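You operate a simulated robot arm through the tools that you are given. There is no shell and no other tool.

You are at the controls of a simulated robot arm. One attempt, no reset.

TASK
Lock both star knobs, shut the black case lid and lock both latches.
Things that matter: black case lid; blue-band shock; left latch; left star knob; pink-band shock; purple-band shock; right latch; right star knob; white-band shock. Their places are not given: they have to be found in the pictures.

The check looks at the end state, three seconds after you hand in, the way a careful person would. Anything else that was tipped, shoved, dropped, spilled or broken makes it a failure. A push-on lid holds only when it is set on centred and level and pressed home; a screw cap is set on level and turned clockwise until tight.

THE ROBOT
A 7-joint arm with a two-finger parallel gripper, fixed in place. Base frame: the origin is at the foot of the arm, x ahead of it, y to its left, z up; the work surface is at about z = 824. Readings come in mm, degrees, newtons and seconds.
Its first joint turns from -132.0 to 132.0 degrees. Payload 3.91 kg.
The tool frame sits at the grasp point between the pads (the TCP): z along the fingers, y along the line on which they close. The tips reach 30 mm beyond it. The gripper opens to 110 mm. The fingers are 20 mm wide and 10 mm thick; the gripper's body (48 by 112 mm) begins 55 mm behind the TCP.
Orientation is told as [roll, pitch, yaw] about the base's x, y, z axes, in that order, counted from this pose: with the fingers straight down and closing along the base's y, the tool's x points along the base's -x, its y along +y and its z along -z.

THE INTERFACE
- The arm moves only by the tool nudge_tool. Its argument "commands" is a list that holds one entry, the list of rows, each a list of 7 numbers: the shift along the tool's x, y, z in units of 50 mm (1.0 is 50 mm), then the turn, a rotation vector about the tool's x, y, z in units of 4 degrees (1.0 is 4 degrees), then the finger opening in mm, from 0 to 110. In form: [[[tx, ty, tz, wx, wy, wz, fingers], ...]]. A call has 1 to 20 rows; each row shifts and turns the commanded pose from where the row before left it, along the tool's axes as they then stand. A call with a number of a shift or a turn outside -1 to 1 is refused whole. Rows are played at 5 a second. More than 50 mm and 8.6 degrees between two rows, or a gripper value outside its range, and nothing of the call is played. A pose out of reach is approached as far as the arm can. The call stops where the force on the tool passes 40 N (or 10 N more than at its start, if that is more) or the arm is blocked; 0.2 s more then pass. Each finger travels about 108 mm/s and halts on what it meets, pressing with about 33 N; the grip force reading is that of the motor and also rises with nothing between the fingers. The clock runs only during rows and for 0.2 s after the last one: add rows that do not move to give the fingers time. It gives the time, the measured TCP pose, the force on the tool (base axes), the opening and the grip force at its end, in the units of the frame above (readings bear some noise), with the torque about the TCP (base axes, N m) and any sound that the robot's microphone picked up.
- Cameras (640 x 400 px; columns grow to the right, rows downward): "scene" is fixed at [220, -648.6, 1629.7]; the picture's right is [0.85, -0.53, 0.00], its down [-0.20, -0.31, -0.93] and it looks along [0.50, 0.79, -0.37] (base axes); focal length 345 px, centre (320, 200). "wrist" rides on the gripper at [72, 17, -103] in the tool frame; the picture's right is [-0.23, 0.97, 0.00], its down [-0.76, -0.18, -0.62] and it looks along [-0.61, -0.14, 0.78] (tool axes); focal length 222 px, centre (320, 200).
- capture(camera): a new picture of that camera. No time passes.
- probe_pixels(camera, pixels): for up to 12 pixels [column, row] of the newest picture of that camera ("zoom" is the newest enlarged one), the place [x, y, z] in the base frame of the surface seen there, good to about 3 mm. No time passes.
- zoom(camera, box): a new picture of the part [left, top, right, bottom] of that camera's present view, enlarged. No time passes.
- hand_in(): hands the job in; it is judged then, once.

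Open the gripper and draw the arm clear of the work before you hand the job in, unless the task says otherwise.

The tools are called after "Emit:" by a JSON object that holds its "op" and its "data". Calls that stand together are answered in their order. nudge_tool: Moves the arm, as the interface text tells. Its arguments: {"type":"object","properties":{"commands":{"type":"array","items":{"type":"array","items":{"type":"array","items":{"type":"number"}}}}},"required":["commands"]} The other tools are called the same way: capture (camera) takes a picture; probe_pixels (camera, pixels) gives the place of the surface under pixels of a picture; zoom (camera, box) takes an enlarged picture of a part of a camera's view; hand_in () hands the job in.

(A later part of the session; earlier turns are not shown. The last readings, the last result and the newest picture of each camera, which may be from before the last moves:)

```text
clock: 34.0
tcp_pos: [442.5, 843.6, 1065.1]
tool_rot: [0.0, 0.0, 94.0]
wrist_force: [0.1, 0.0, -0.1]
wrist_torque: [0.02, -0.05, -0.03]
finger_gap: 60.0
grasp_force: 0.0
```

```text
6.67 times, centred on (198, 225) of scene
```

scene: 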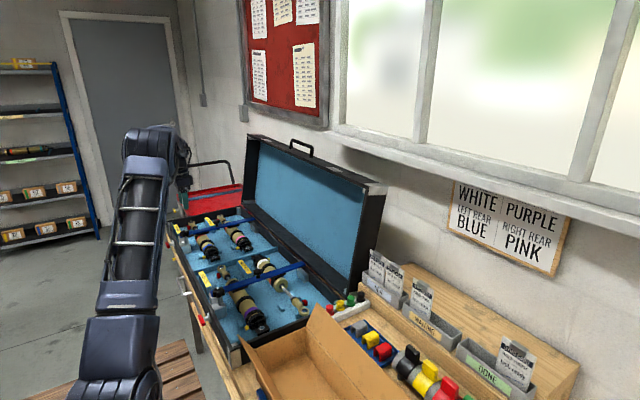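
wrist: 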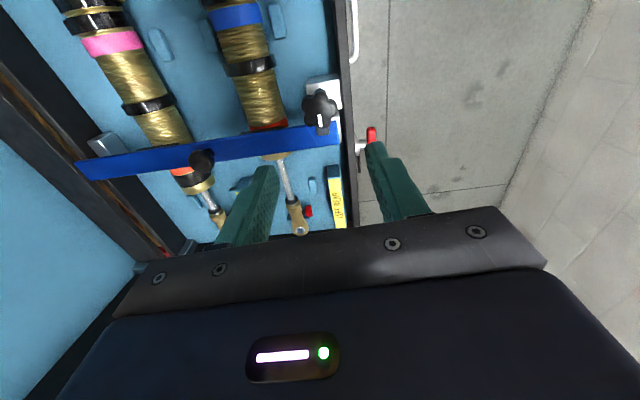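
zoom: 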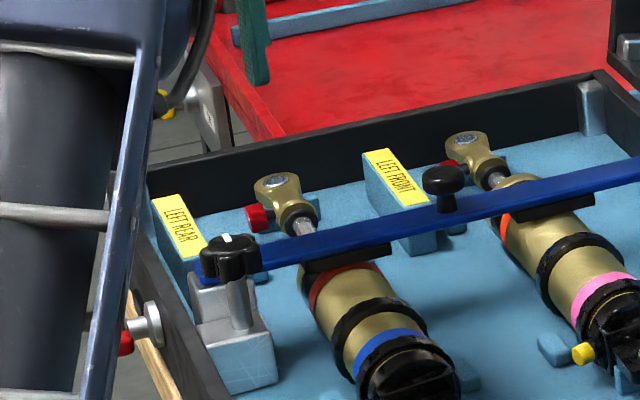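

Both knobs are locked over their bars. Now I study the lid, its handle and the hinge from the scene camera, and probe them.

Emit:
{"op": "zoom", "data": {"camera": "scene", "box": [270, 125, 350, 175]}}

Emit:
{"op": "probe_pixels", "data": {"camera": "zoom", "pixels": [[170, 130], [240, 155], [325, 175], [165, 170], [330, 215], [240, 195], [240, 230], [240, 260], [500, 270], [500, 300], [60, 120], [60, 95]]}}

Emit:
{"op": "zoom", "data": {"camera": "scene", "box": [310, 250, 390, 300]}}

Emit:
{"op": "zoom", "data": {"camera": "scene", "box": [340, 170, 400, 220]}}

```text
8.00 times, centred on (310, 150) of scene
```

zoom: 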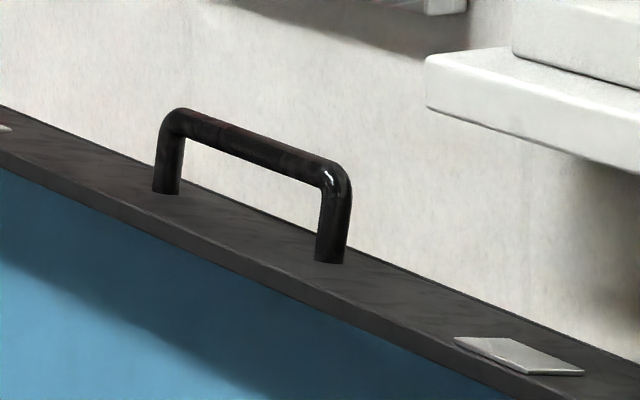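

```text
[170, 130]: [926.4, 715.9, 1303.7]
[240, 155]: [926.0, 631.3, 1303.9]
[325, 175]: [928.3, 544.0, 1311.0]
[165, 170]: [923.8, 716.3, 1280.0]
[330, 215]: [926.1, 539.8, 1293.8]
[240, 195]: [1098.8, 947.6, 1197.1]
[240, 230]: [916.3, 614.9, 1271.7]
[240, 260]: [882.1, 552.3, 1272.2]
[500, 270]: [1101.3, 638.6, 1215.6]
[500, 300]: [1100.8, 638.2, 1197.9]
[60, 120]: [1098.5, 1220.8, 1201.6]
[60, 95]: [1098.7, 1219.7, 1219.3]
```

```text
8.00 times, centred on (350, 275) of scene
```

zoom: 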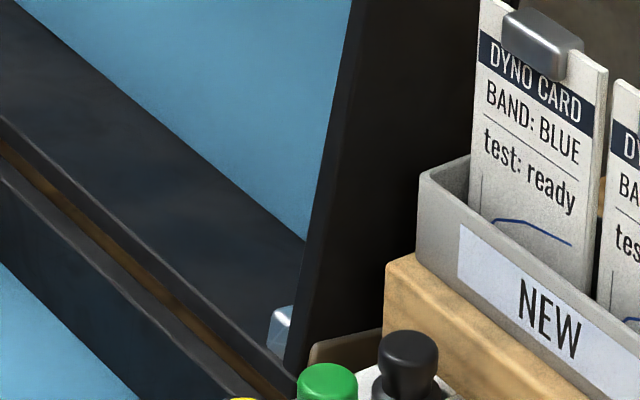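

```text
8.00 times, centred on (370, 195) of scene
```

zoom: 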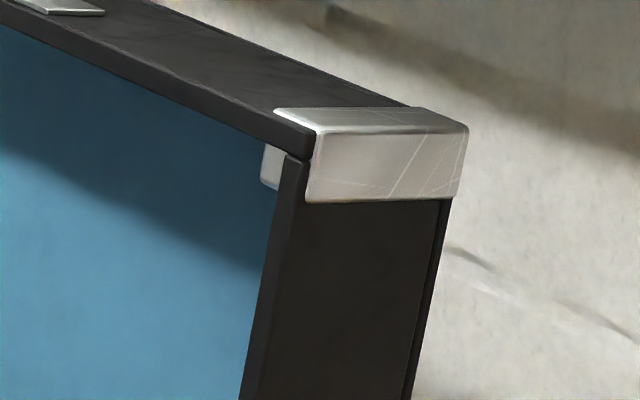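

I probe more points on the lid's inner panel, side panel and hinge line to work out the lid's tilt and pivot.

Emit:
{"op": "capture", "data": {"camera": "scene"}}

Emit:
{"op": "probe_pixels", "data": {"camera": "scene", "pixels": [[280, 160], [280, 180], [280, 205], [280, 225], [340, 190], [340, 220], [340, 250], [374, 205], [368, 230], [360, 262], [390, 200], [384, 225]]}}

Emit:
{"op": "probe_pixels", "data": {"camera": "scene", "pixels": [[270, 220], [300, 245], [330, 270], [300, 250], [300, 256], [300, 262], [255, 215], [253, 220], [251, 223], [320, 270], [320, 262], [345, 290]]}}

```text
taken
```

scene: 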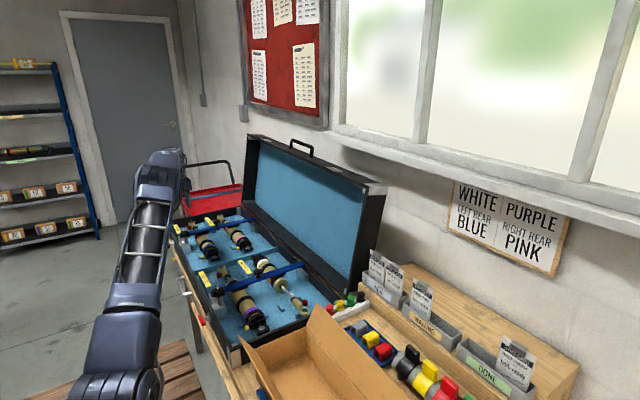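

```text
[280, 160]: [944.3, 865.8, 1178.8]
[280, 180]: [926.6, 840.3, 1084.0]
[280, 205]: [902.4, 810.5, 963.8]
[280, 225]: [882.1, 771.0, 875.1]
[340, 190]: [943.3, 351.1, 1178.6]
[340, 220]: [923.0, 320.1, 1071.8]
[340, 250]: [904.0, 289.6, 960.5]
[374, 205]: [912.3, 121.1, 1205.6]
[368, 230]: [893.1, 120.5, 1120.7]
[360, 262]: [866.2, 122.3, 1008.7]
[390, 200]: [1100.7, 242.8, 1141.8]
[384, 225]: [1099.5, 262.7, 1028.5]
```

```text
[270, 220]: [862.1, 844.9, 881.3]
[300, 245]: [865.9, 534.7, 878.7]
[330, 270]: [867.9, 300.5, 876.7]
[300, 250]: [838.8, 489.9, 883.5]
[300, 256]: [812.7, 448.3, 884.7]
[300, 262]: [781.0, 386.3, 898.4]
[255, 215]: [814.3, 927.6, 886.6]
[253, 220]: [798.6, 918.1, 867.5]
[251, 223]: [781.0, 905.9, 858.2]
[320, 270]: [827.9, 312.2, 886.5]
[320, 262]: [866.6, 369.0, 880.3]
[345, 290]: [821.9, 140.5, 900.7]
```

The lid leans back about 11° with its pivot near (808, 874) and the handle bar near (929, 628, 1303). I square the tool to yaw 90 (closing along x), rise to z≈1380 and move to y≈628.

Emit:
{"op": "nudge_tool", "data": {"commands": [[[0, 0, -0.3, 0, 0, 1, 60], [0, 0, -0.95, 0, 0, 0, 60], [0, 0, -0.95, 0, 0, 0, 60], [0, 0, -0.95, 0, 0, 0, 60], [0, 0, -0.95, 0, 0, 0, 60], [0, 0, -0.95, 0, 0, 0, 60], [0, 0, -0.95, 0, 0, 0, 50], [0, 0, -0.3, 0, 0, 0, 40], [0.86, 0, 0, 0, 0, 0, 40], [0.86, 0, 0, 0, 0, 0, 40], [0.86, 0, 0, 0, 0, 0, 40], [0.86, 0, 0, 0, 0, 0, 40], [0.86, 0, 0, 0, 0, 0, 40], [0, 0, 0, 0, 0, 0, 40]]]}}

Emit:
{"op": "capture", "data": {"camera": "scene"}}

Emit:
{"op": "capture", "data": {"camera": "wrist"}}

```text
clock: 37.0
tcp_pos: [429.9, 578.5, 1334.2]
tool_rot: [0.0, 0.0, 90.1]
wrist_force: [-0.1, -0.5, -0.8]
wrist_torque: [0.04, 0.0, 0.02]
finger_gap: 39.9
grasp_force: 0.1
out of reach, approached as far as the arm can: row 5, 6, 7, 8
```

```text
taken
```

scene: 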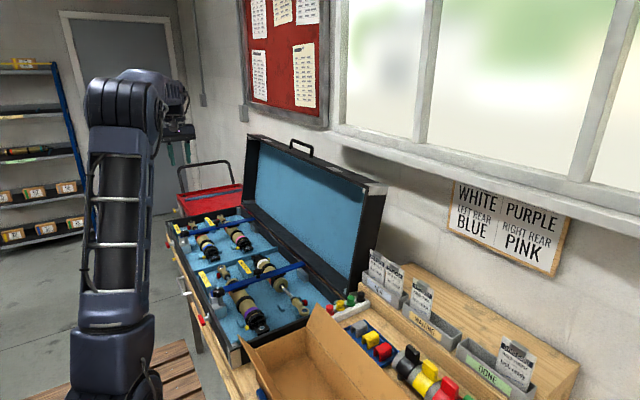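

```text
taken
```

wrist: 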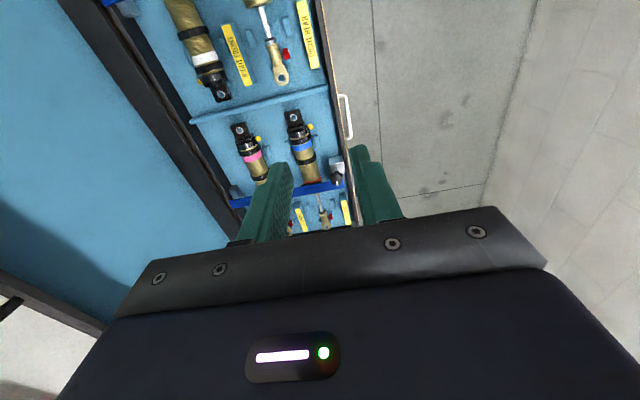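

The tool is at (430, 578, 1334) after hitting the reach limit on the outer path. I tilt the tool forward 60° (about tool x) so it points toward the lid handle, keeping the TCP still.

Emit:
{"op": "nudge_tool", "data": {"commands": [[[0, 0, 0, 1, 0, 0, 40], [0, 0, 0, 1, 0, 0, 40], [0, 0, 0, 1, 0, 0, 40], [0, 0, 0, 1, 0, 0, 40], [0, 0, 0, 1, 0, 0, 40], [0, 0, 0, 1, 0, 0, 40], [0, 0, 0, 1, 0, 0, 40], [0, 0, 0, 1, 0, 0, 40], [0, 0, 0, 1, 0, 0, 40], [0, 0, 0, 1, 0, 0, 40], [0, 0, 0, 1, 0, 0, 40], [0, 0, 0, 1, 0, 0, 40], [0, 0, 0, 1, 0, 0, 40], [0, 0, 0, 1, 0, 0, 40], [0, 0, 0, 1, 0, 0, 40], [0, 0, 0, 0, 0, 0, 40]]]}}

Emit:
{"op": "capture", "data": {"camera": "scene"}}

Emit:
{"op": "capture", "data": {"camera": "wrist"}}

```text
clock: 40.4
tcp_pos: [429.5, 576.7, 1333.9]
tool_rot: [-60.0, 0.0, 90.1]
wrist_force: [-0.7, 0.3, -0.2]
wrist_torque: [0.01, 0.0, -0.03]
finger_gap: 40.1
grasp_force: 0.0
```

```text
taken
```

scene: 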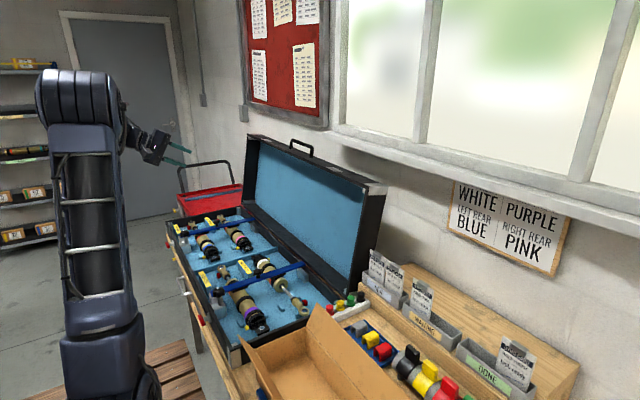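

```text
taken
```

wrist: 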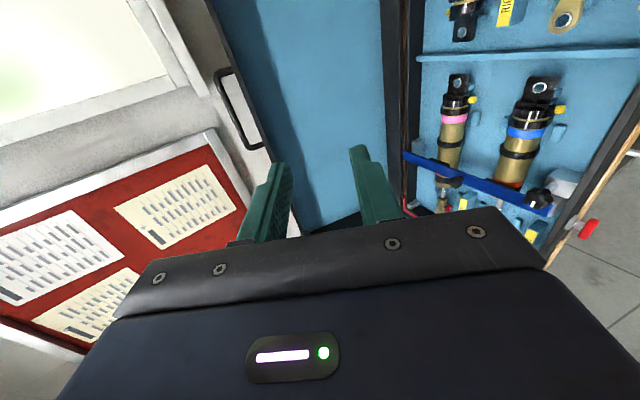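

The tilt is good and the handle shows at (240, 110) in the wrist view. I move to a standoff about 120 mm short of the handle bar along the tool axis.

Emit:
{"op": "nudge_tool", "data": {"commands": [[[0, -0.495, 0.728, 0, 0, 0, 40], [0, -0.495, 0.728, 0, 0, 0, 40], [0, -0.495, 0.728, 0, 0, 0, 40], [0, -0.495, 0.728, 0, 0, 0, 40], [0, -0.495, 0.728, 0, 0, 0, 40], [0, -0.495, 0.728, 0, 0, 0, 36], [0, -0.495, 0.728, 0, 0, 0, 32], [0, -0.495, 0.728, 0, 0, 0, 28], [0, -0.495, 0.728, 0, 0, 0, 28], [0, 0, 0, 0, 0, 0, 28]]]}}

Emit:
{"op": "capture", "data": {"camera": "scene"}}

Emit:
{"op": "capture", "data": {"camera": "wrist"}}

```text
clock: 42.6
tcp_pos: [825.7, 578.9, 1364.8]
tool_rot: [-60.0, 0.0, 90.1]
wrist_force: [-0.8, 0.3, -0.3]
wrist_torque: [-0.01, 0.01, 0.0]
finger_gap: 28.4
grasp_force: 0.1
```

```text
taken
```

scene: 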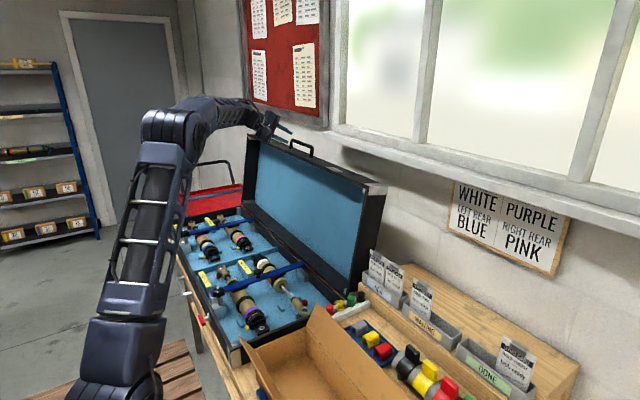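

```text
taken
```

wrist: 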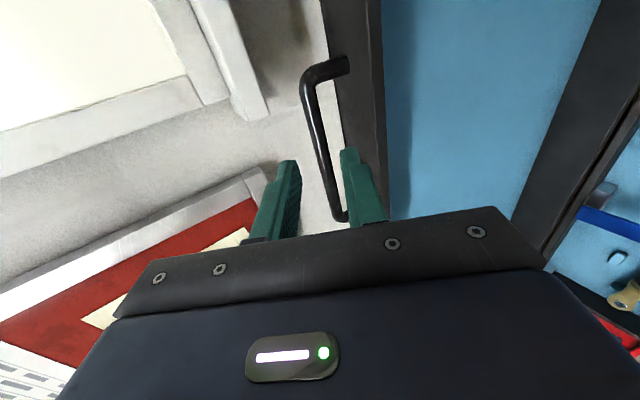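

The arm reaches well. The handle shows between (310, 80) and (345, 215) in the wrist view; I probe it for its exact place.

Emit:
{"op": "zoom", "data": {"camera": "wrist", "box": [270, 40, 430, 240]}}

Emit:
{"op": "probe_pixels", "data": {"camera": "wrist", "pixels": [[306, 90], [311, 110], [317, 140], [323, 170], [329, 195], [309, 110], [313, 110], [330, 65], [350, 60], [350, 100], [360, 130], [372, 160]]}}

Emit:
{"op": "zoom", "data": {"camera": "scene", "box": [240, 105, 336, 165]}}

```text
2.00 times, centred on (350, 140) of wrist
```

zoom: 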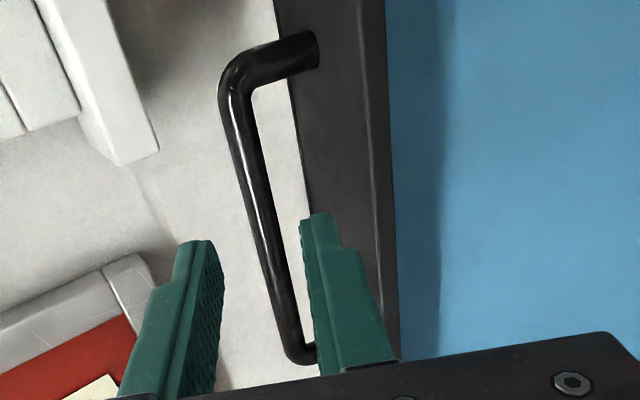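

```text
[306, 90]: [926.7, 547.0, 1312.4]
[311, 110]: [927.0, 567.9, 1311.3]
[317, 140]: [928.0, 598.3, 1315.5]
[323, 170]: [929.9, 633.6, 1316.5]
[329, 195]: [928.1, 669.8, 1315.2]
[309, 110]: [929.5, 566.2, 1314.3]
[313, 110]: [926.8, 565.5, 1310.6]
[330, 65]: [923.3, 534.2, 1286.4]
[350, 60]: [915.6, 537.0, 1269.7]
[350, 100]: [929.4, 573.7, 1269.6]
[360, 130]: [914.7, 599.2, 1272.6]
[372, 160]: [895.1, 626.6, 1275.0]
```

```text
6.67 times, centred on (288, 135) of scene
```

zoom: 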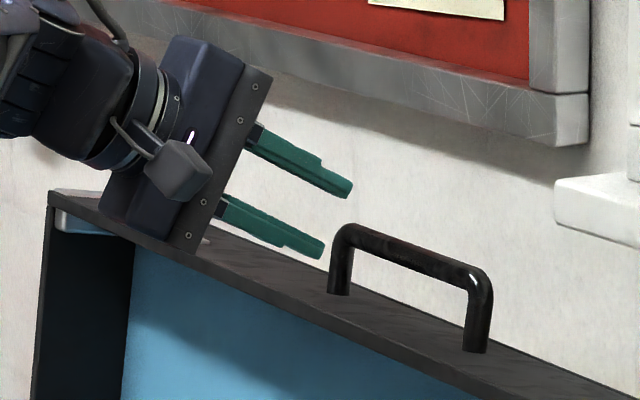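

The bar's centre works out to about (933, ·, 1309), 121 mm ahead along the tool axis and ~5 mm toward the upper finger. I shift 5 mm that way and advance 70 mm, then look.

Emit:
{"op": "nudge_tool", "data": {"commands": [[[0, -0.105, 0, 0, 0, 0, 30], [0, 0, 0.7, 0, 0, 0, 30], [0, 0, 0.7, 0, 0, 0, 30], [0, 0, 0, 0, 0, 0, 30]]]}}

Emit:
{"op": "zoom", "data": {"camera": "wrist", "box": [230, 80, 430, 205]}}

Emit:
{"op": "zoom", "data": {"camera": "scene", "box": [250, 115, 330, 165]}}

```text
clock: 43.6
tcp_pos: [889.9, 577.6, 1334.4]
tool_rot: [-60.0, 0.0, 90.1]
wrist_force: [0.1, 0.3, 0.3]
wrist_torque: [0.06, -0.01, 0.0]
finger_gap: 30.1
grasp_force: 0.1
```

```text
3.20 times, centred on (330, 142) of wrist
```

zoom: 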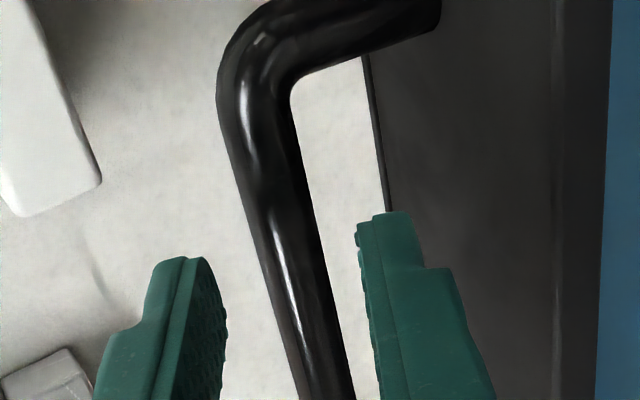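

```text
8.00 times, centred on (290, 140) of scene
```

zoom: 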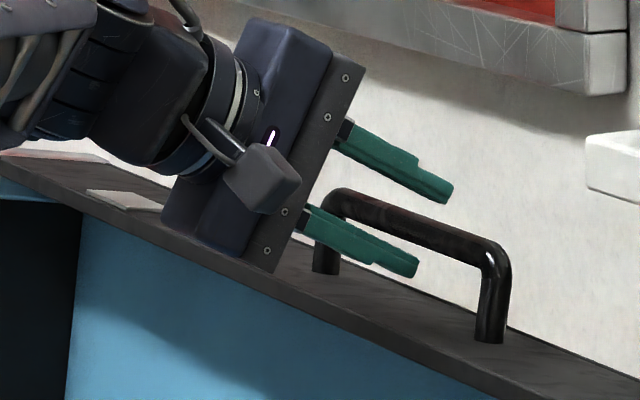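

The bar is centred between the fingertips. I advance 37 mm so the fingers straddle it, then check before closing.

Emit:
{"op": "nudge_tool", "data": {"commands": [[[0, 0, 0.4, 0, 0, 0, 30], [0, 0, 0.34, 0, 0, 0, 30], [0, 0, 0, 0, 0, 0, 30]]]}}

Emit:
{"op": "zoom", "data": {"camera": "wrist", "box": [230, 80, 430, 205]}}

Emit:
{"op": "zoom", "data": {"camera": "scene", "box": [250, 115, 330, 165]}}

```text
clock: 44.4
tcp_pos: [920.9, 578.3, 1315.8]
tool_rot: [-60.0, 0.0, 90.1]
wrist_force: [-0.5, 0.1, -0.6]
wrist_torque: [0.01, 0.01, -0.01]
finger_gap: 30.0
grasp_force: 0.1
```

```text
3.20 times, centred on (330, 142) of wrist
```

zoom: 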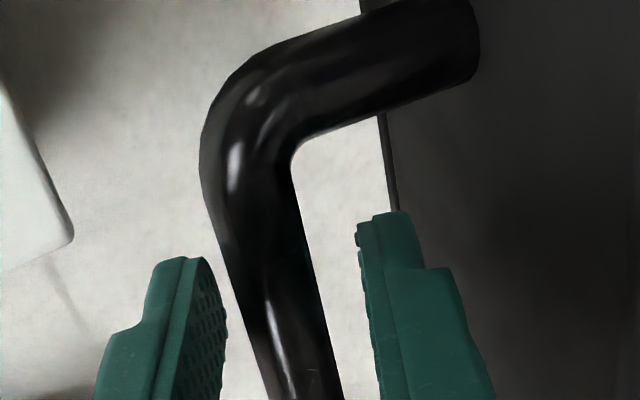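

```text
8.00 times, centred on (290, 140) of scene
```

zoom: 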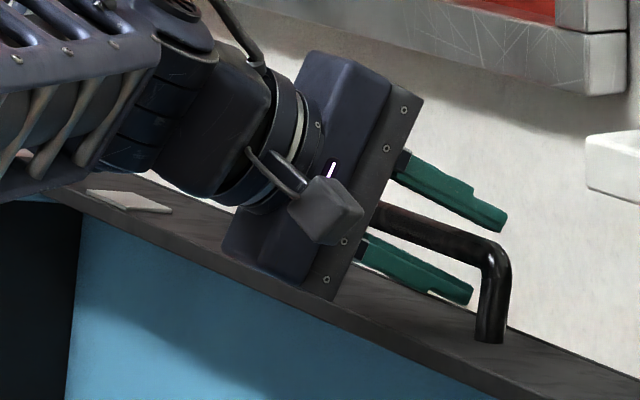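

The fingers straddle the bar well clear of the bend. I close on it.

Emit:
{"op": "nudge_tool", "data": {"commands": [[[0, 0, 0, 0, 0, 0, 20], [0, 0, 0, 0, 0, 0, 10], [0, 0, 0, 0, 0, 0, 8], [0, 0, 0, 0, 0, 0, 8]]]}}

Emit:
{"op": "zoom", "data": {"camera": "scene", "box": [250, 115, 330, 165]}}

```text
clock: 45.4
tcp_pos: [920.4, 577.4, 1315.6]
tool_rot: [-60.1, 0.0, 90.1]
wrist_force: [7.7, 4.0, 8.9]
wrist_torque: [-0.33, -0.23, 0.45]
finger_gap: 15.7
grasp_force: 44.9
```

```text
8.00 times, centred on (290, 140) of scene
```

zoom: 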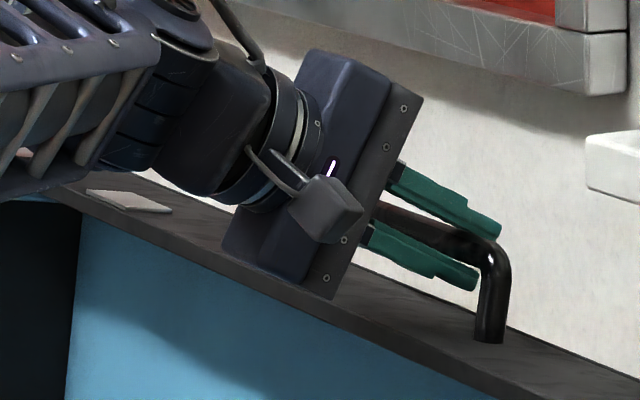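

The bar is gripped (15.7 mm). I pull it gently along the lid's arc by about 2° of lid angle (16 mm) and read the forces.

Emit:
{"op": "nudge_tool", "data": {"commands": [[[0, 0.027, -0.1, 0, 0, 0, 8], [0, 0.027, -0.1, 0, 0, 0, 8], [0, 0.027, -0.104, 0, 0, 0, 8], [0, 0, 0, 0, 0, 0, 8]]]}}

Emit:
{"op": "zoom", "data": {"camera": "scene", "box": [250, 115, 330, 165]}}

```text
clock: 46.4
tcp_pos: [904.4, 579.3, 1320.4]
tool_rot: [-60.2, -0.2, 90.1]
wrist_force: [10.8, 10.6, 21.2]
wrist_torque: [-0.36, -0.39, 0.32]
finger_gap: 15.7
grasp_force: 44.4
```

```text
8.00 times, centred on (290, 140) of scene
```

zoom: 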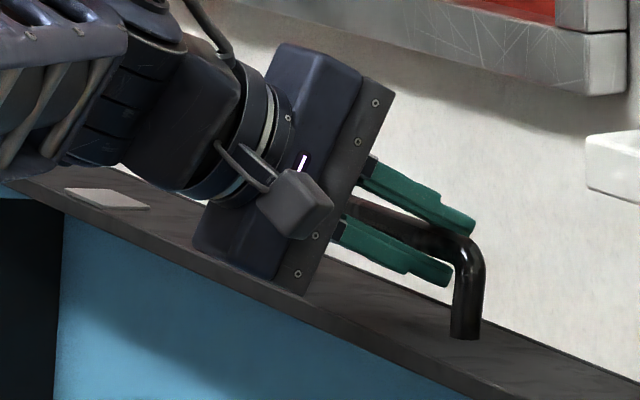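

The lid follows the gripper; a small upward force suggests adding ~0.8 mm of lift. I continue along the arc by 8° of lid angle.

Emit:
{"op": "nudge_tool", "data": {"commands": [[[0, 0.078, -0.31, 0, 0, 0, 8], [0, 0.103, -0.299, 0, 0, 0, 8], [0, 0.113, -0.295, 0, 0, 0, 8], [0, 0.124, -0.291, 0, 0, 0, 8], [0, 0, 0, 0, 0, 0, 8]]]}}

Emit:
{"op": "zoom", "data": {"camera": "scene", "box": [230, 115, 326, 175]}}

```text
clock: 47.6
tcp_pos: [843.2, 577.7, 1330.9]
tool_rot: [-59.9, 0.0, 90.1]
wrist_force: [5.9, 8.5, 12.0]
wrist_torque: [-0.47, -0.21, 0.03]
finger_gap: 15.7
grasp_force: 45.3
```

```text
6.67 times, centred on (278, 145) of scene
```

zoom: 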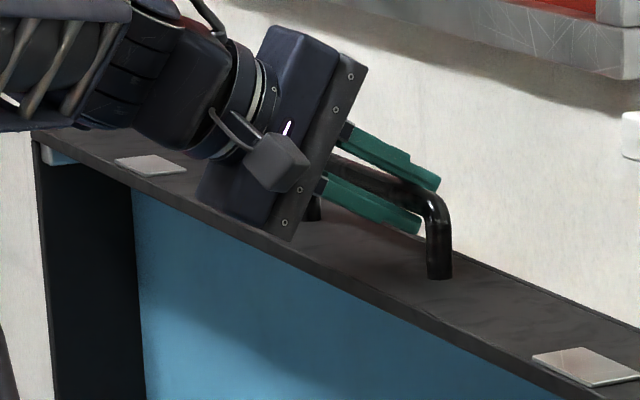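

Forces are low and the bar tracks the predicted arc. I continue 12° more.

Emit:
{"op": "nudge_tool", "data": {"commands": [[[0, 0.134, -0.286, 0, 0, 0, 8], [0, 0.143, -0.282, 0, 0, 0, 8], [0, 0.153, -0.276, 0, 0, 0, 8], [0, 0.163, -0.271, 0, 0, 0, 8], [0, 0.172, -0.265, 0, 0, 0, 8], [0, 0.181, -0.259, 0, 0, 0, 8], [0, 0, 0, 0, 0, 0, 8]]]}}

Emit:
{"op": "capture", "data": {"camera": "scene"}}

```text
clock: 49.2
tcp_pos: [747.4, 578.1, 1331.8]
tool_rot: [-60.0, -0.1, 90.1]
wrist_force: [1.6, 7.6, 13.3]
wrist_torque: [0.01, -0.25, 0.54]
finger_gap: 15.6
grasp_force: 45.3
```

```text
taken
```

scene: 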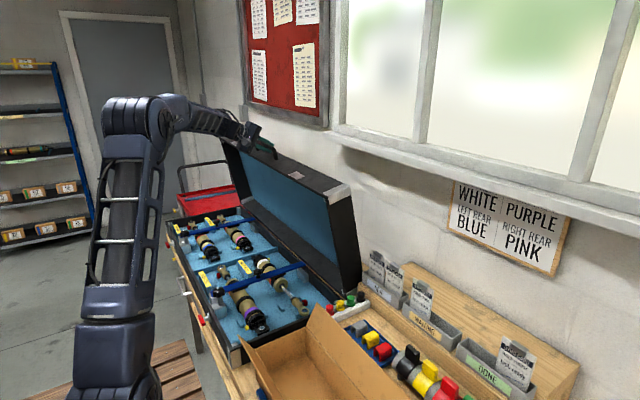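

At lid angle ≈79°, all tracking well. I continue 10° more and check forces as the weight passes over the hinge.

Emit:
{"op": "nudge_tool", "data": {"commands": [[[0, 0.182, -0.256, 0, 0, 0, 8], [0, 0.199, -0.246, 0, 0, 0, 8], [0, 0.207, -0.239, 0, 0, 0, 8], [0, 0.216, -0.231, 0, 0, 0, 8], [0, 0.223, -0.223, 0, 0, 0, 8], [0, 0, 0, 0, 0, 0, 8]]]}}

```text
clock: 50.6
tcp_pos: [670.4, 577.1, 1316.0]
tool_rot: [-60.0, 0.0, 90.0]
wrist_force: [0.9, 8.1, 8.5]
wrist_torque: [-0.21, -0.13, 0.2]
finger_gap: 15.5
grasp_force: 45.4
```

Still on the arc with forces under 10 N. Next 10°.

Emit:
{"op": "nudge_tool", "data": {"commands": [[[0, 0.231, -0.216, 0, 0, 0, 8], [0, 0.239, -0.207, 0, 0, 0, 8], [0, 0.246, -0.199, 0, 0, 0, 8], [0, 0.252, -0.19, 0, 0, 0, 8], [0, 0.259, -0.181, 0, 0, 0, 8], [0, 0, 0, 0, 0, 0, 8]]]}}

Emit:
{"op": "capture", "data": {"camera": "scene"}}

```text
clock: 52.0
tcp_pos: [596.0, 577.1, 1287.8]
tool_rot: [-59.9, 0.0, 90.0]
wrist_force: [1.1, -0.2, 0.7]
wrist_torque: [-0.35, 0.04, -0.08]
finger_gap: 15.5
grasp_force: 44.7
```

```text
taken
```

scene: 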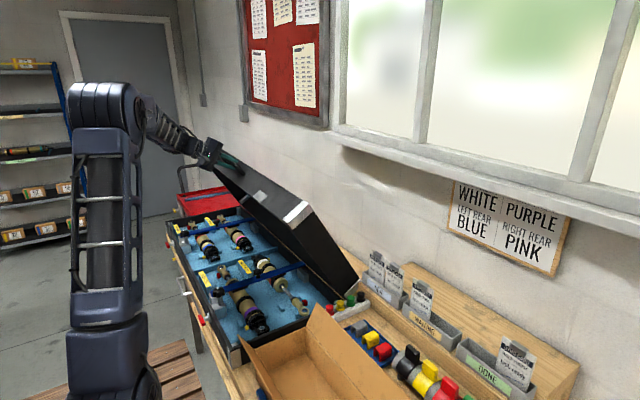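

Right on the arc with near-zero force. I continue another 20° down.

Emit:
{"op": "nudge_tool", "data": {"commands": [[[0, 0.265, -0.172, 0, 0, 0, 8], [0, 0.271, -0.163, 0, 0, 0, 8], [0, 0.276, -0.153, 0, 0, 0, 8], [0, 0.282, -0.143, 0, 0, 0, 8], [0, 0.286, -0.134, 0, 0, 0, 8], [0, 0.291, -0.124, 0, 0, 0, 8], [0, 0.295, -0.113, 0, 0, 0, 8], [0, 0.299, -0.103, 0, 0, 0, 8], [0, 0.302, -0.092, 0, 0, 0, 8], [0, 0.305, -0.082, 0, 0, 0, 8], [0, 0, 0, 0, 0, 0, 8]]]}}

Emit:
{"op": "capture", "data": {"camera": "scene"}}

Emit:
{"op": "capture", "data": {"camera": "wrist"}}

```text
clock: 54.4
tcp_pos: [470.0, 577.3, 1195.9]
tool_rot: [-60.0, 0.1, 89.9]
wrist_force: [-4.4, -4.8, 5.0]
wrist_torque: [-0.4, -0.04, -0.68]
finger_gap: 15.5
grasp_force: 44.7
```

```text
taken
```

scene: 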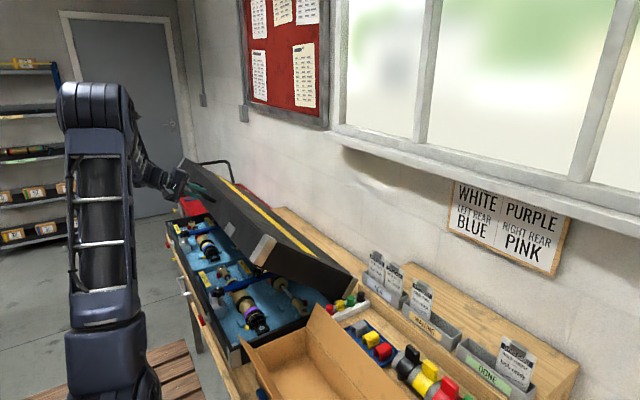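

```text
taken
```

wrist: 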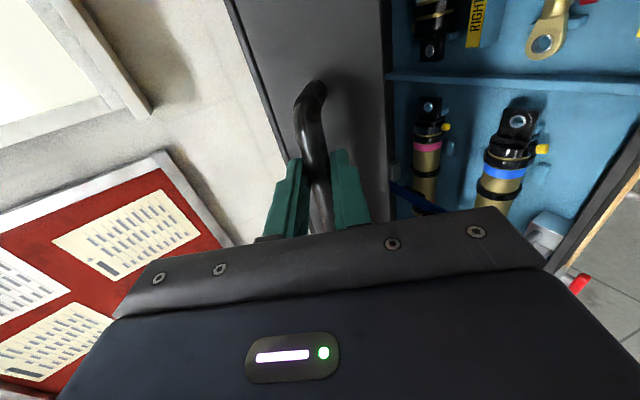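

Tracking remains exact. I continue 20° more down (lid angle 39° → 19°).

Emit:
{"op": "nudge_tool", "data": {"commands": [[[0, 0.308, -0.071, 0, 0, 0, 8], [0, 0.31, -0.06, 0, 0, 0, 8], [0, 0.312, -0.049, 0, 0, 0, 8], [0, 0.314, -0.039, 0, 0, 0, 8], [0, 0.315, -0.028, 0, 0, 0, 8], [0, 0.316, -0.017, 0, 0, 0, 8], [0, 0.316, -0.006, 0, 0, 0, 8], [0, 0.316, 0.006, 0, 0, 0, 8], [0, 0.316, 0.017, 0, 0, 0, 8], [0, 0.315, 0.028, 0, 0, 0, 8], [0, 0, 0, 0, 0, 0, 8]]]}}

Emit:
{"op": "capture", "data": {"camera": "scene"}}

Emit:
{"op": "capture", "data": {"camera": "wrist"}}

```text
clock: 56.8
tcp_pos: [381.5, 577.8, 1065.3]
tool_rot: [-60.0, 0.0, 90.0]
wrist_force: [0.1, 0.1, -2.0]
wrist_torque: [-0.49, 0.13, -0.99]
finger_gap: 15.9
grasp_force: 45.1
```

```text
taken
```

scene: 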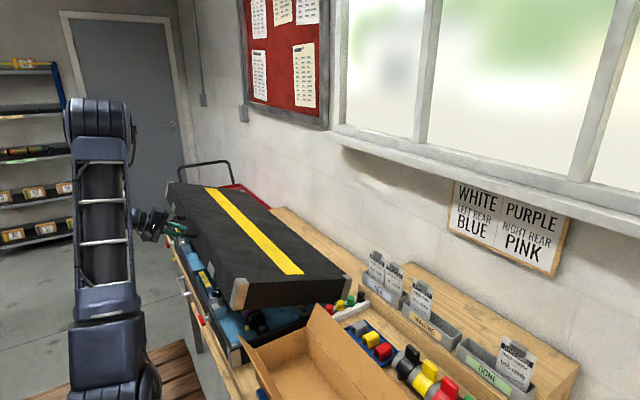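

```text
taken
```

wrist: 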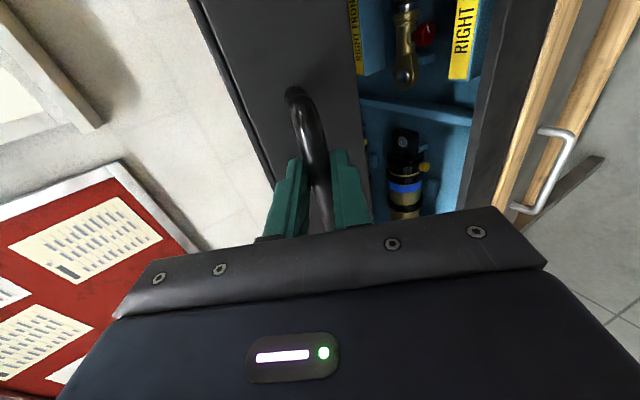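

Nothing is in the way and forces are near zero. I lower another 14°.

Emit:
{"op": "nudge_tool", "data": {"commands": [[[0, 0.314, 0.039, 0, 0, 0, 8], [0, 0.312, 0.049, 0, 0, 0, 8], [0, 0.31, 0.06, 0, 0, 0, 8], [0, 0.308, 0.071, 0, 0, 0, 8], [0, 0.305, 0.082, 0, 0, 0, 8], [0, 0.302, 0.092, 0, 0, 0, 8], [0, 0.299, 0.103, 0, 0, 0, 8], [0, 0, 0, 0, 0, 0, 8]]]}}

Emit:
{"op": "capture", "data": {"camera": "scene"}}

Emit:
{"op": "zoom", "data": {"camera": "scene", "box": [160, 200, 256, 260]}}

```text
clock: 58.6
tcp_pos: [349.8, 578.0, 959.6]
tool_rot: [-59.9, 0.0, 89.9]
wrist_force: [3.0, 3.1, -2.5]
wrist_torque: [-0.08, 0.06, -0.59]
finger_gap: 15.5
grasp_force: 44.8
```

```text
taken
```

scene: 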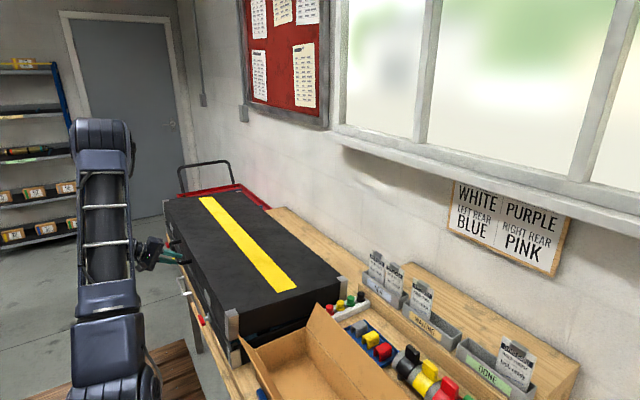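

```text
6.67 times, centred on (208, 230) of scene
```

zoom: 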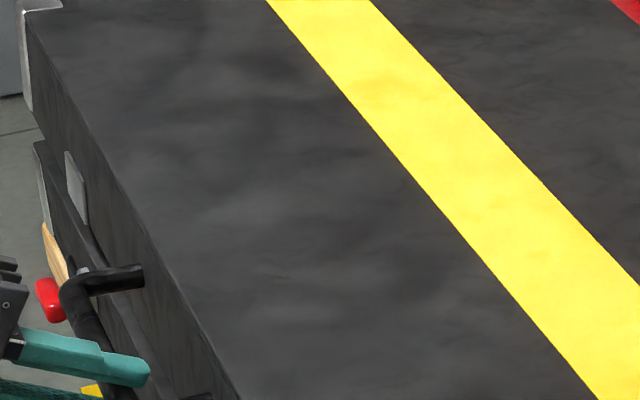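

About 5° remain (rim gap ≈35 mm). I lower in 1° steps, watching for contact.

Emit:
{"op": "nudge_tool", "data": {"commands": [[[0, 0.148, 0.055, 0, 0, 0, 8], [0, 0.147, 0.058, 0, 0, 0, 8], [0, 0.146, 0.061, 0, 0, 0, 8], [0, 0.145, 0.063, 0, 0, 0, 8], [0, 0, 0, 0, 0, 0, 8]]]}}

Emit:
{"op": "zoom", "data": {"camera": "scene", "box": [180, 270, 276, 340]}}

Emit:
{"op": "zoom", "data": {"camera": "scene", "box": [160, 200, 256, 260]}}

```text
clock: 59.8
tcp_pos: [345.4, 577.1, 928.9]
tool_rot: [-59.9, 0.0, 90.0]
wrist_force: [-2.7, -6.7, -0.9]
wrist_torque: [0.08, 0.02, -0.44]
finger_gap: 15.8
grasp_force: 45.2
```

```text
5.71 times, centred on (228, 305) of scene
```

zoom: 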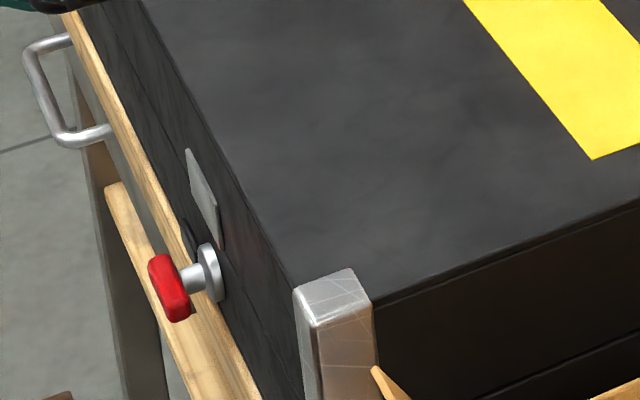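

```text
6.67 times, centred on (208, 230) of scene
```

zoom: 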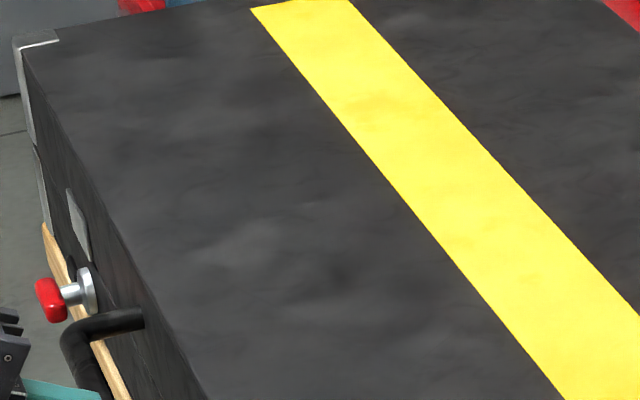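

Nearly closed. I continue in half-degree steps until a contact force shows.

Emit:
{"op": "nudge_tool", "data": {"commands": [[[0, 0.072, 0.033, 0, 0, 0, 8], [0, 0.072, 0.033, 0, 0, 0, 8], [0, 0, 0, 0, 0, 0, 8]]]}}

Emit:
{"op": "zoom", "data": {"camera": "scene", "box": [180, 270, 276, 340]}}

```text
clock: 60.3
tcp_pos: [345.4, 577.4, 928.5]
tool_rot: [-60.4, -0.2, 90.0]
wrist_force: [-7.8, -14.8, 15.7]
wrist_torque: [-0.55, -0.22, -0.74]
finger_gap: 15.8
grasp_force: 45.0
stopped in row 2: the force on the tool passed its limit at 49 N (the readings are from after the stop); the commanded pose is now the measured one
```

```text
5.71 times, centred on (228, 305) of scene
```

zoom: 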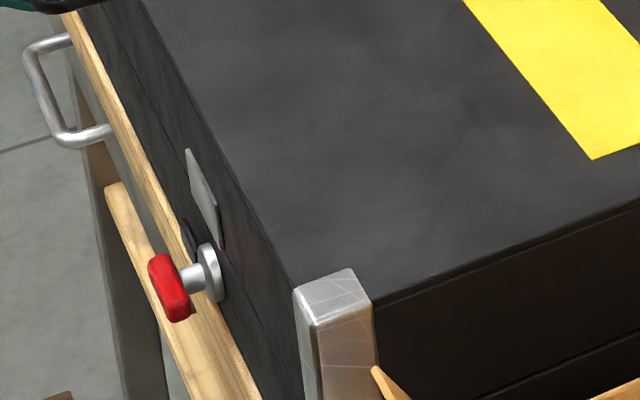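

The lid has bottomed out (force spiked, TCP stopped at z≈928.5), so it is shut. I open the fingers and back out along the tool axis, then check it stays closed.

Emit:
{"op": "nudge_tool", "data": {"commands": [[[0, 0, 0, 0, 0, 0, 24], [0, 0, 0, 0, 0, 0, 30], [0, 0, 0, 0, 0, 0, 30], [0, 0, -0.5, 0, 0, 0, 30], [0, 0, -0.8, 0, 0, 0, 30], [0, 0, -0.8, 0, 0, 0, 30], [0, 0, 0, 0, 0, 0, 30]]]}}

Emit:
{"op": "capture", "data": {"camera": "scene"}}

Emit:
{"op": "capture", "data": {"camera": "wrist"}}

```text
clock: 61.9
tcp_pos: [254.3, 578.9, 980.6]
tool_rot: [-60.2, -0.1, 90.1]
wrist_force: [0.5, -0.9, -0.8]
wrist_torque: [0.04, 0.02, 0.02]
finger_gap: 30.1
grasp_force: 0.1
```

```text
taken
```

scene: 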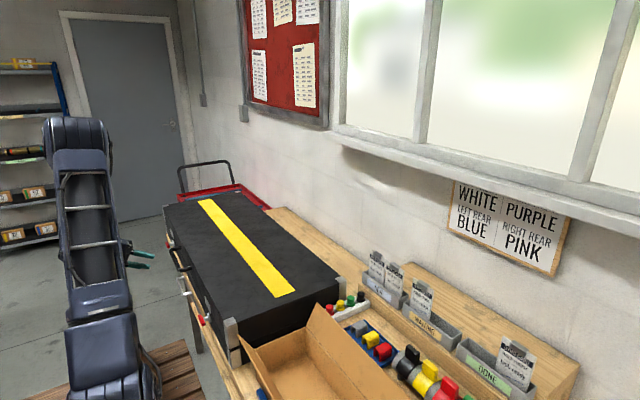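

```text
taken
```

wrist: 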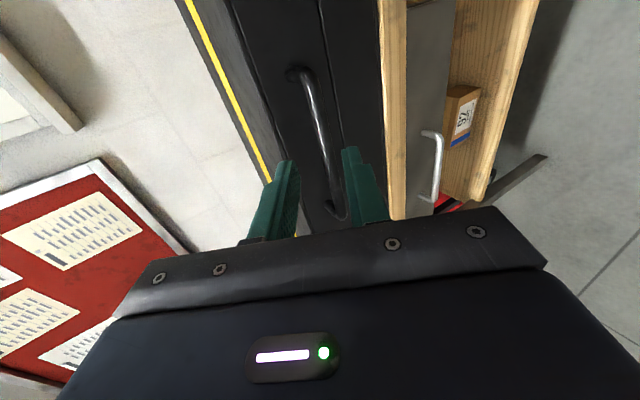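

The lid is closed flat. Now I inspect both latches from the scene camera and probe the latch and table-edge geometry.

Emit:
{"op": "zoom", "data": {"camera": "scene", "box": [155, 225, 203, 255]}}

Emit:
{"op": "zoom", "data": {"camera": "scene", "box": [190, 295, 254, 335]}}

Emit:
{"op": "probe_pixels", "data": {"camera": "zoom", "pixels": [[115, 225], [90, 170], [140, 290], [180, 225], [210, 220], [175, 140], [180, 120], [180, 30], [230, 110], [150, 330], [200, 300], [250, 330]]}}

```text
13.33 times, centred on (179, 240) of scene
```

zoom: 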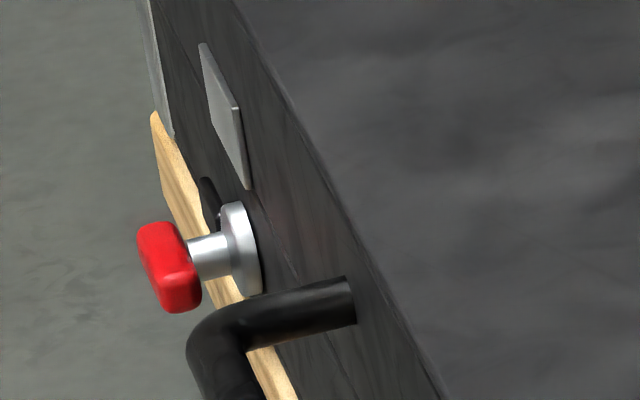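

```text
10.00 times, centred on (222, 315) of scene
```

zoom: 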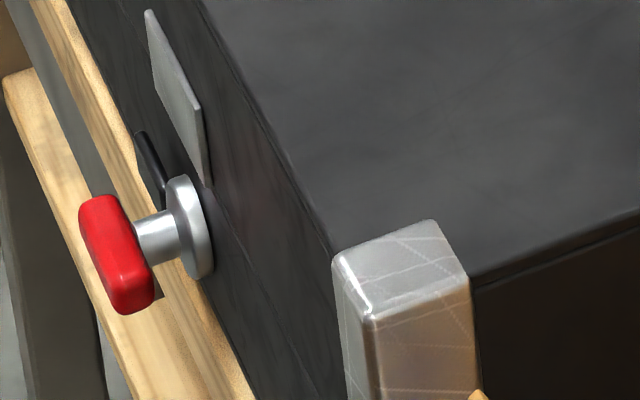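

```text
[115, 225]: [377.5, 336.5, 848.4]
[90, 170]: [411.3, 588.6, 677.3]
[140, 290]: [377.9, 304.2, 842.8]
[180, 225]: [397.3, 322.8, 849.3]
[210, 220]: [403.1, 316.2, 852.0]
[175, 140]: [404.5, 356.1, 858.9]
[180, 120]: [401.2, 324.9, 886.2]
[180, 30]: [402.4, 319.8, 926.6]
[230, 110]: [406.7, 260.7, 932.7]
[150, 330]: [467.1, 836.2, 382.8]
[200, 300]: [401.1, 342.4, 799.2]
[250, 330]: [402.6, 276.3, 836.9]
```

Both latches have their tongues pointing +y and must turn clockwise (seen from the robot) to point up onto the lid plates. I probe the left latch.

Emit:
{"op": "zoom", "data": {"camera": "scene", "box": [155, 225, 203, 255]}}

Emit:
{"op": "probe_pixels", "data": {"camera": "zoom", "pixels": [[170, 265], [155, 235], [185, 295], [205, 250], [238, 240], [210, 195], [225, 110], [205, 55], [245, 175], [180, 180], [160, 130], [150, 60]]}}

```text
13.33 times, centred on (179, 240) of scene
```

zoom: 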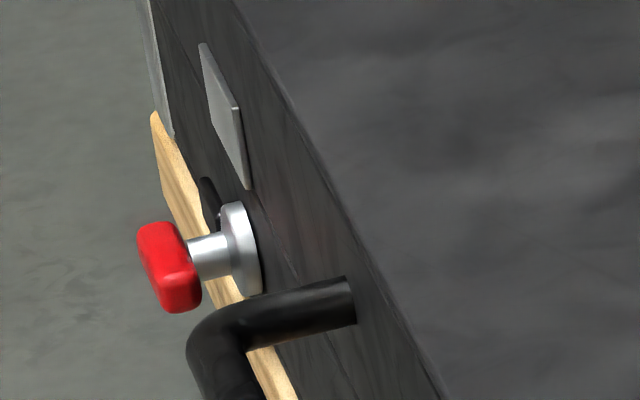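

```text
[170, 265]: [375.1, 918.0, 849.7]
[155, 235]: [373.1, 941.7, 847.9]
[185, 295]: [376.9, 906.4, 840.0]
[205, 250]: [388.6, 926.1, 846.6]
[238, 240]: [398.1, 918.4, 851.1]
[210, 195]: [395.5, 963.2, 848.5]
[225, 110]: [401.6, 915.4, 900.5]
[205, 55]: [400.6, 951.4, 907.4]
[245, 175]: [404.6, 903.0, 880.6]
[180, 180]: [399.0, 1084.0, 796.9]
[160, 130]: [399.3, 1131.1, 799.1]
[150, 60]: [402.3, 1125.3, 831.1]
```

Left latch centre is about (378, 917, 848) with its handle lying along y. I close the fingers into a pusher and travel along +y to stand off in front of the left latch for a better look.

Emit:
{"op": "nudge_tool", "data": {"commands": [[[-0.9, 0, 0, 0, 0, 0, 15], [-0.9, 0, 0, 0, 0, 0, 0], [-0.9, 0, 0, 0, 0, 0, 0], [-0.9, 0, 0, 0, 0, 0, 0], [-0.9, 0, 0, 0, 0, 0, 0], [-0.9, 0, 0, 0, 0, 0, 0], [-0.4, 0, 0, 0, 0, 0, 0], [0, 0, 0, 0, 0, 0, 0]]]}}

Emit:
{"op": "capture", "data": {"camera": "wrist"}}

Emit:
{"op": "capture", "data": {"camera": "scene"}}

```text
clock: 63.7
tcp_pos: [255.3, 870.1, 980.8]
tool_rot: [-60.4, -0.2, 90.1]
wrist_force: [0.1, -0.1, -0.5]
wrist_torque: [-0.02, -0.02, -0.03]
finger_gap: 0.1
grasp_force: 33.0
```

```text
taken
```

wrist: 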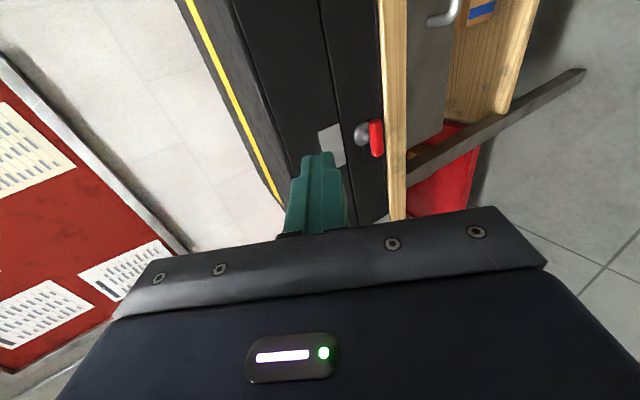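

```text
taken
```

scene: 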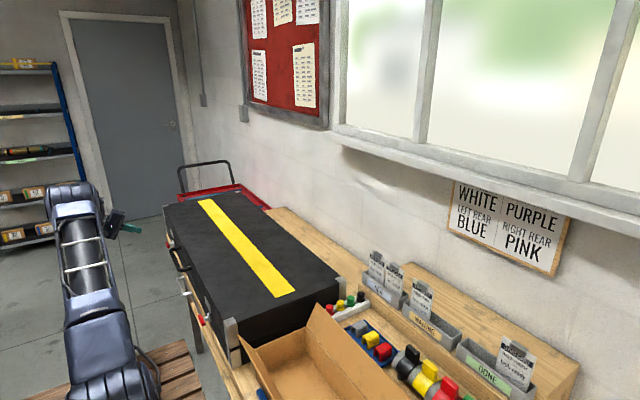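

I zoom on the left latch at about (372, 138) in the wrist view and probe its handle, shaft and plate.

Emit:
{"op": "zoom", "data": {"camera": "wrist", "box": [310, 100, 422, 170]}}

Emit:
{"op": "probe_pixels", "data": {"camera": "zoom", "pixels": [[380, 130], [385, 220], [395, 300], [362, 220], [405, 220], [300, 200], [280, 190], [120, 220], [60, 170], [170, 370], [385, 180], [385, 260]]}}

```text
5.71 times, centred on (366, 135) of wrist
```

zoom: 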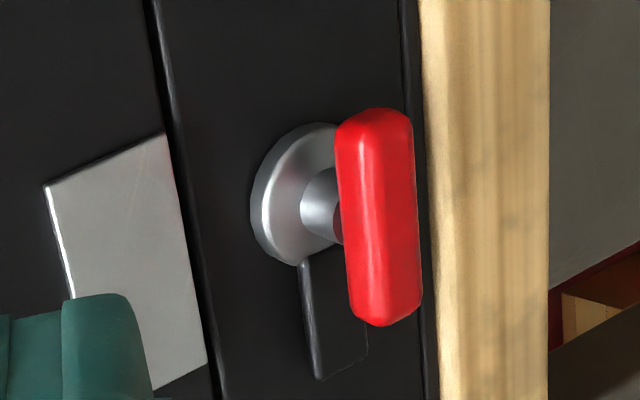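

```text
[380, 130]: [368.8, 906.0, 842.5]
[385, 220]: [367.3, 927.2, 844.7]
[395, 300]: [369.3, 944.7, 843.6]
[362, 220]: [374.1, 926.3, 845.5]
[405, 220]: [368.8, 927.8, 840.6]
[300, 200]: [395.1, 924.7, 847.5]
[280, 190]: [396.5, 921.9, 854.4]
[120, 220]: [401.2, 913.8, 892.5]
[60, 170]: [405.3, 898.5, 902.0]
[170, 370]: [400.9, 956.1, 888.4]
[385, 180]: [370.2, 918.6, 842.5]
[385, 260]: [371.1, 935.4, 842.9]
```

The left latch handle spans y≈901-951 with its front at x≈368, so its axis is near (·, 925, 846). I bring the closed fingertips just above the handle's -y end.

Emit:
{"op": "nudge_tool", "data": {"commands": [[[-0.145, 0.145, 0.69, 0, 0, 0, 0], [-0.145, 0.145, 0.69, 0, 0, 0, 0], [-0.145, 0.145, 0.69, 0, 0, 0, 0], [-0.145, 0.143, 0.69, 0, 0, 0, 0], [0, 0, 0, 0, 0, 0, 0]]]}}

Emit:
{"op": "zoom", "data": {"camera": "wrist", "box": [260, 80, 420, 180]}}

Emit:
{"op": "zoom", "data": {"camera": "scene", "box": [140, 225, 204, 265]}}

```text
clock: 64.9
tcp_pos: [362.6, 896.5, 886.1]
tool_rot: [-60.3, -0.2, 89.9]
wrist_force: [-0.5, 0.0, -0.1]
wrist_torque: [0.03, 0.0, 0.02]
finger_gap: 0.0
grasp_force: 33.0
```

```text
4.00 times, centred on (340, 130) of wrist
```

zoom: 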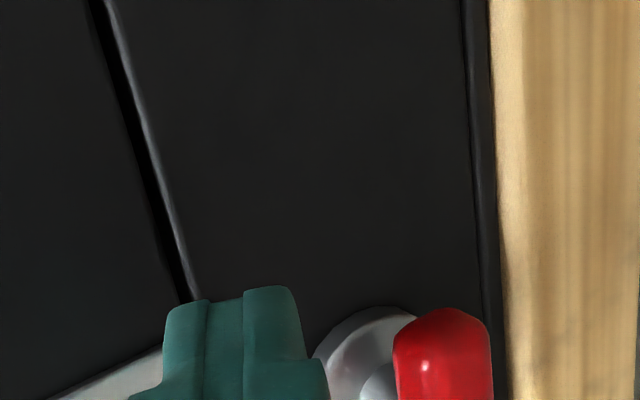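

```text
10.00 times, centred on (172, 245) of scene
```

zoom: 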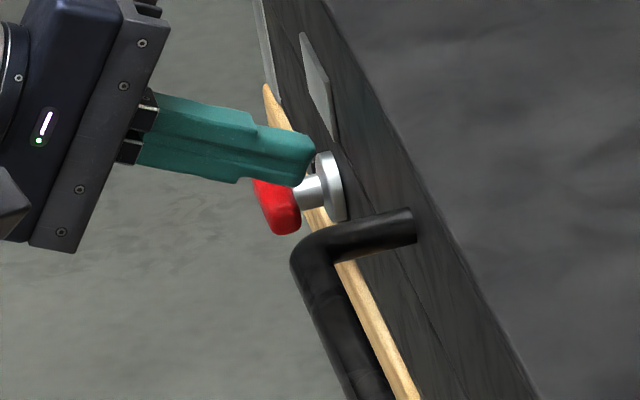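

The tip sits just above the handle's end. I press straight down in 3 mm steps to start the latch turning.

Emit:
{"op": "nudge_tool", "data": {"commands": [[[0, 0.052, 0.03, 0, 0, 0, 0], [0, 0.052, 0.03, 0, 0, 0, 0], [0, 0.052, 0.03, 0, 0, 0, 0], [0, 0.052, 0.03, 0, 0, 0, 0], [0, 0.052, 0.03, 0, 0, 0, 0], [0, 0, 0, 0, 0, 0, 0]]]}}

Emit:
{"op": "zoom", "data": {"camera": "wrist", "box": [260, 80, 420, 180]}}

Emit:
{"op": "zoom", "data": {"camera": "scene", "box": [140, 225, 204, 265]}}

```text
clock: 66.3
tcp_pos: [360.5, 896.9, 872.7]
tool_rot: [-60.4, -0.1, 90.0]
wrist_force: [0.2, 0.8, -0.5]
wrist_torque: [-0.02, 0.04, 0.0]
finger_gap: 0.0
grasp_force: 33.2
```

```text
4.00 times, centred on (340, 130) of wrist
```

zoom: 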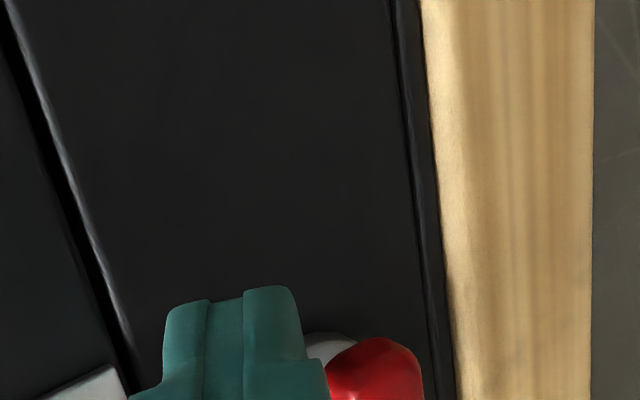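

```text
10.00 times, centred on (172, 245) of scene
```

zoom: 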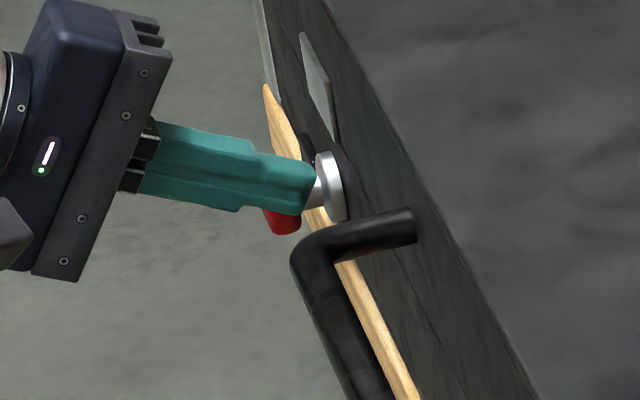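

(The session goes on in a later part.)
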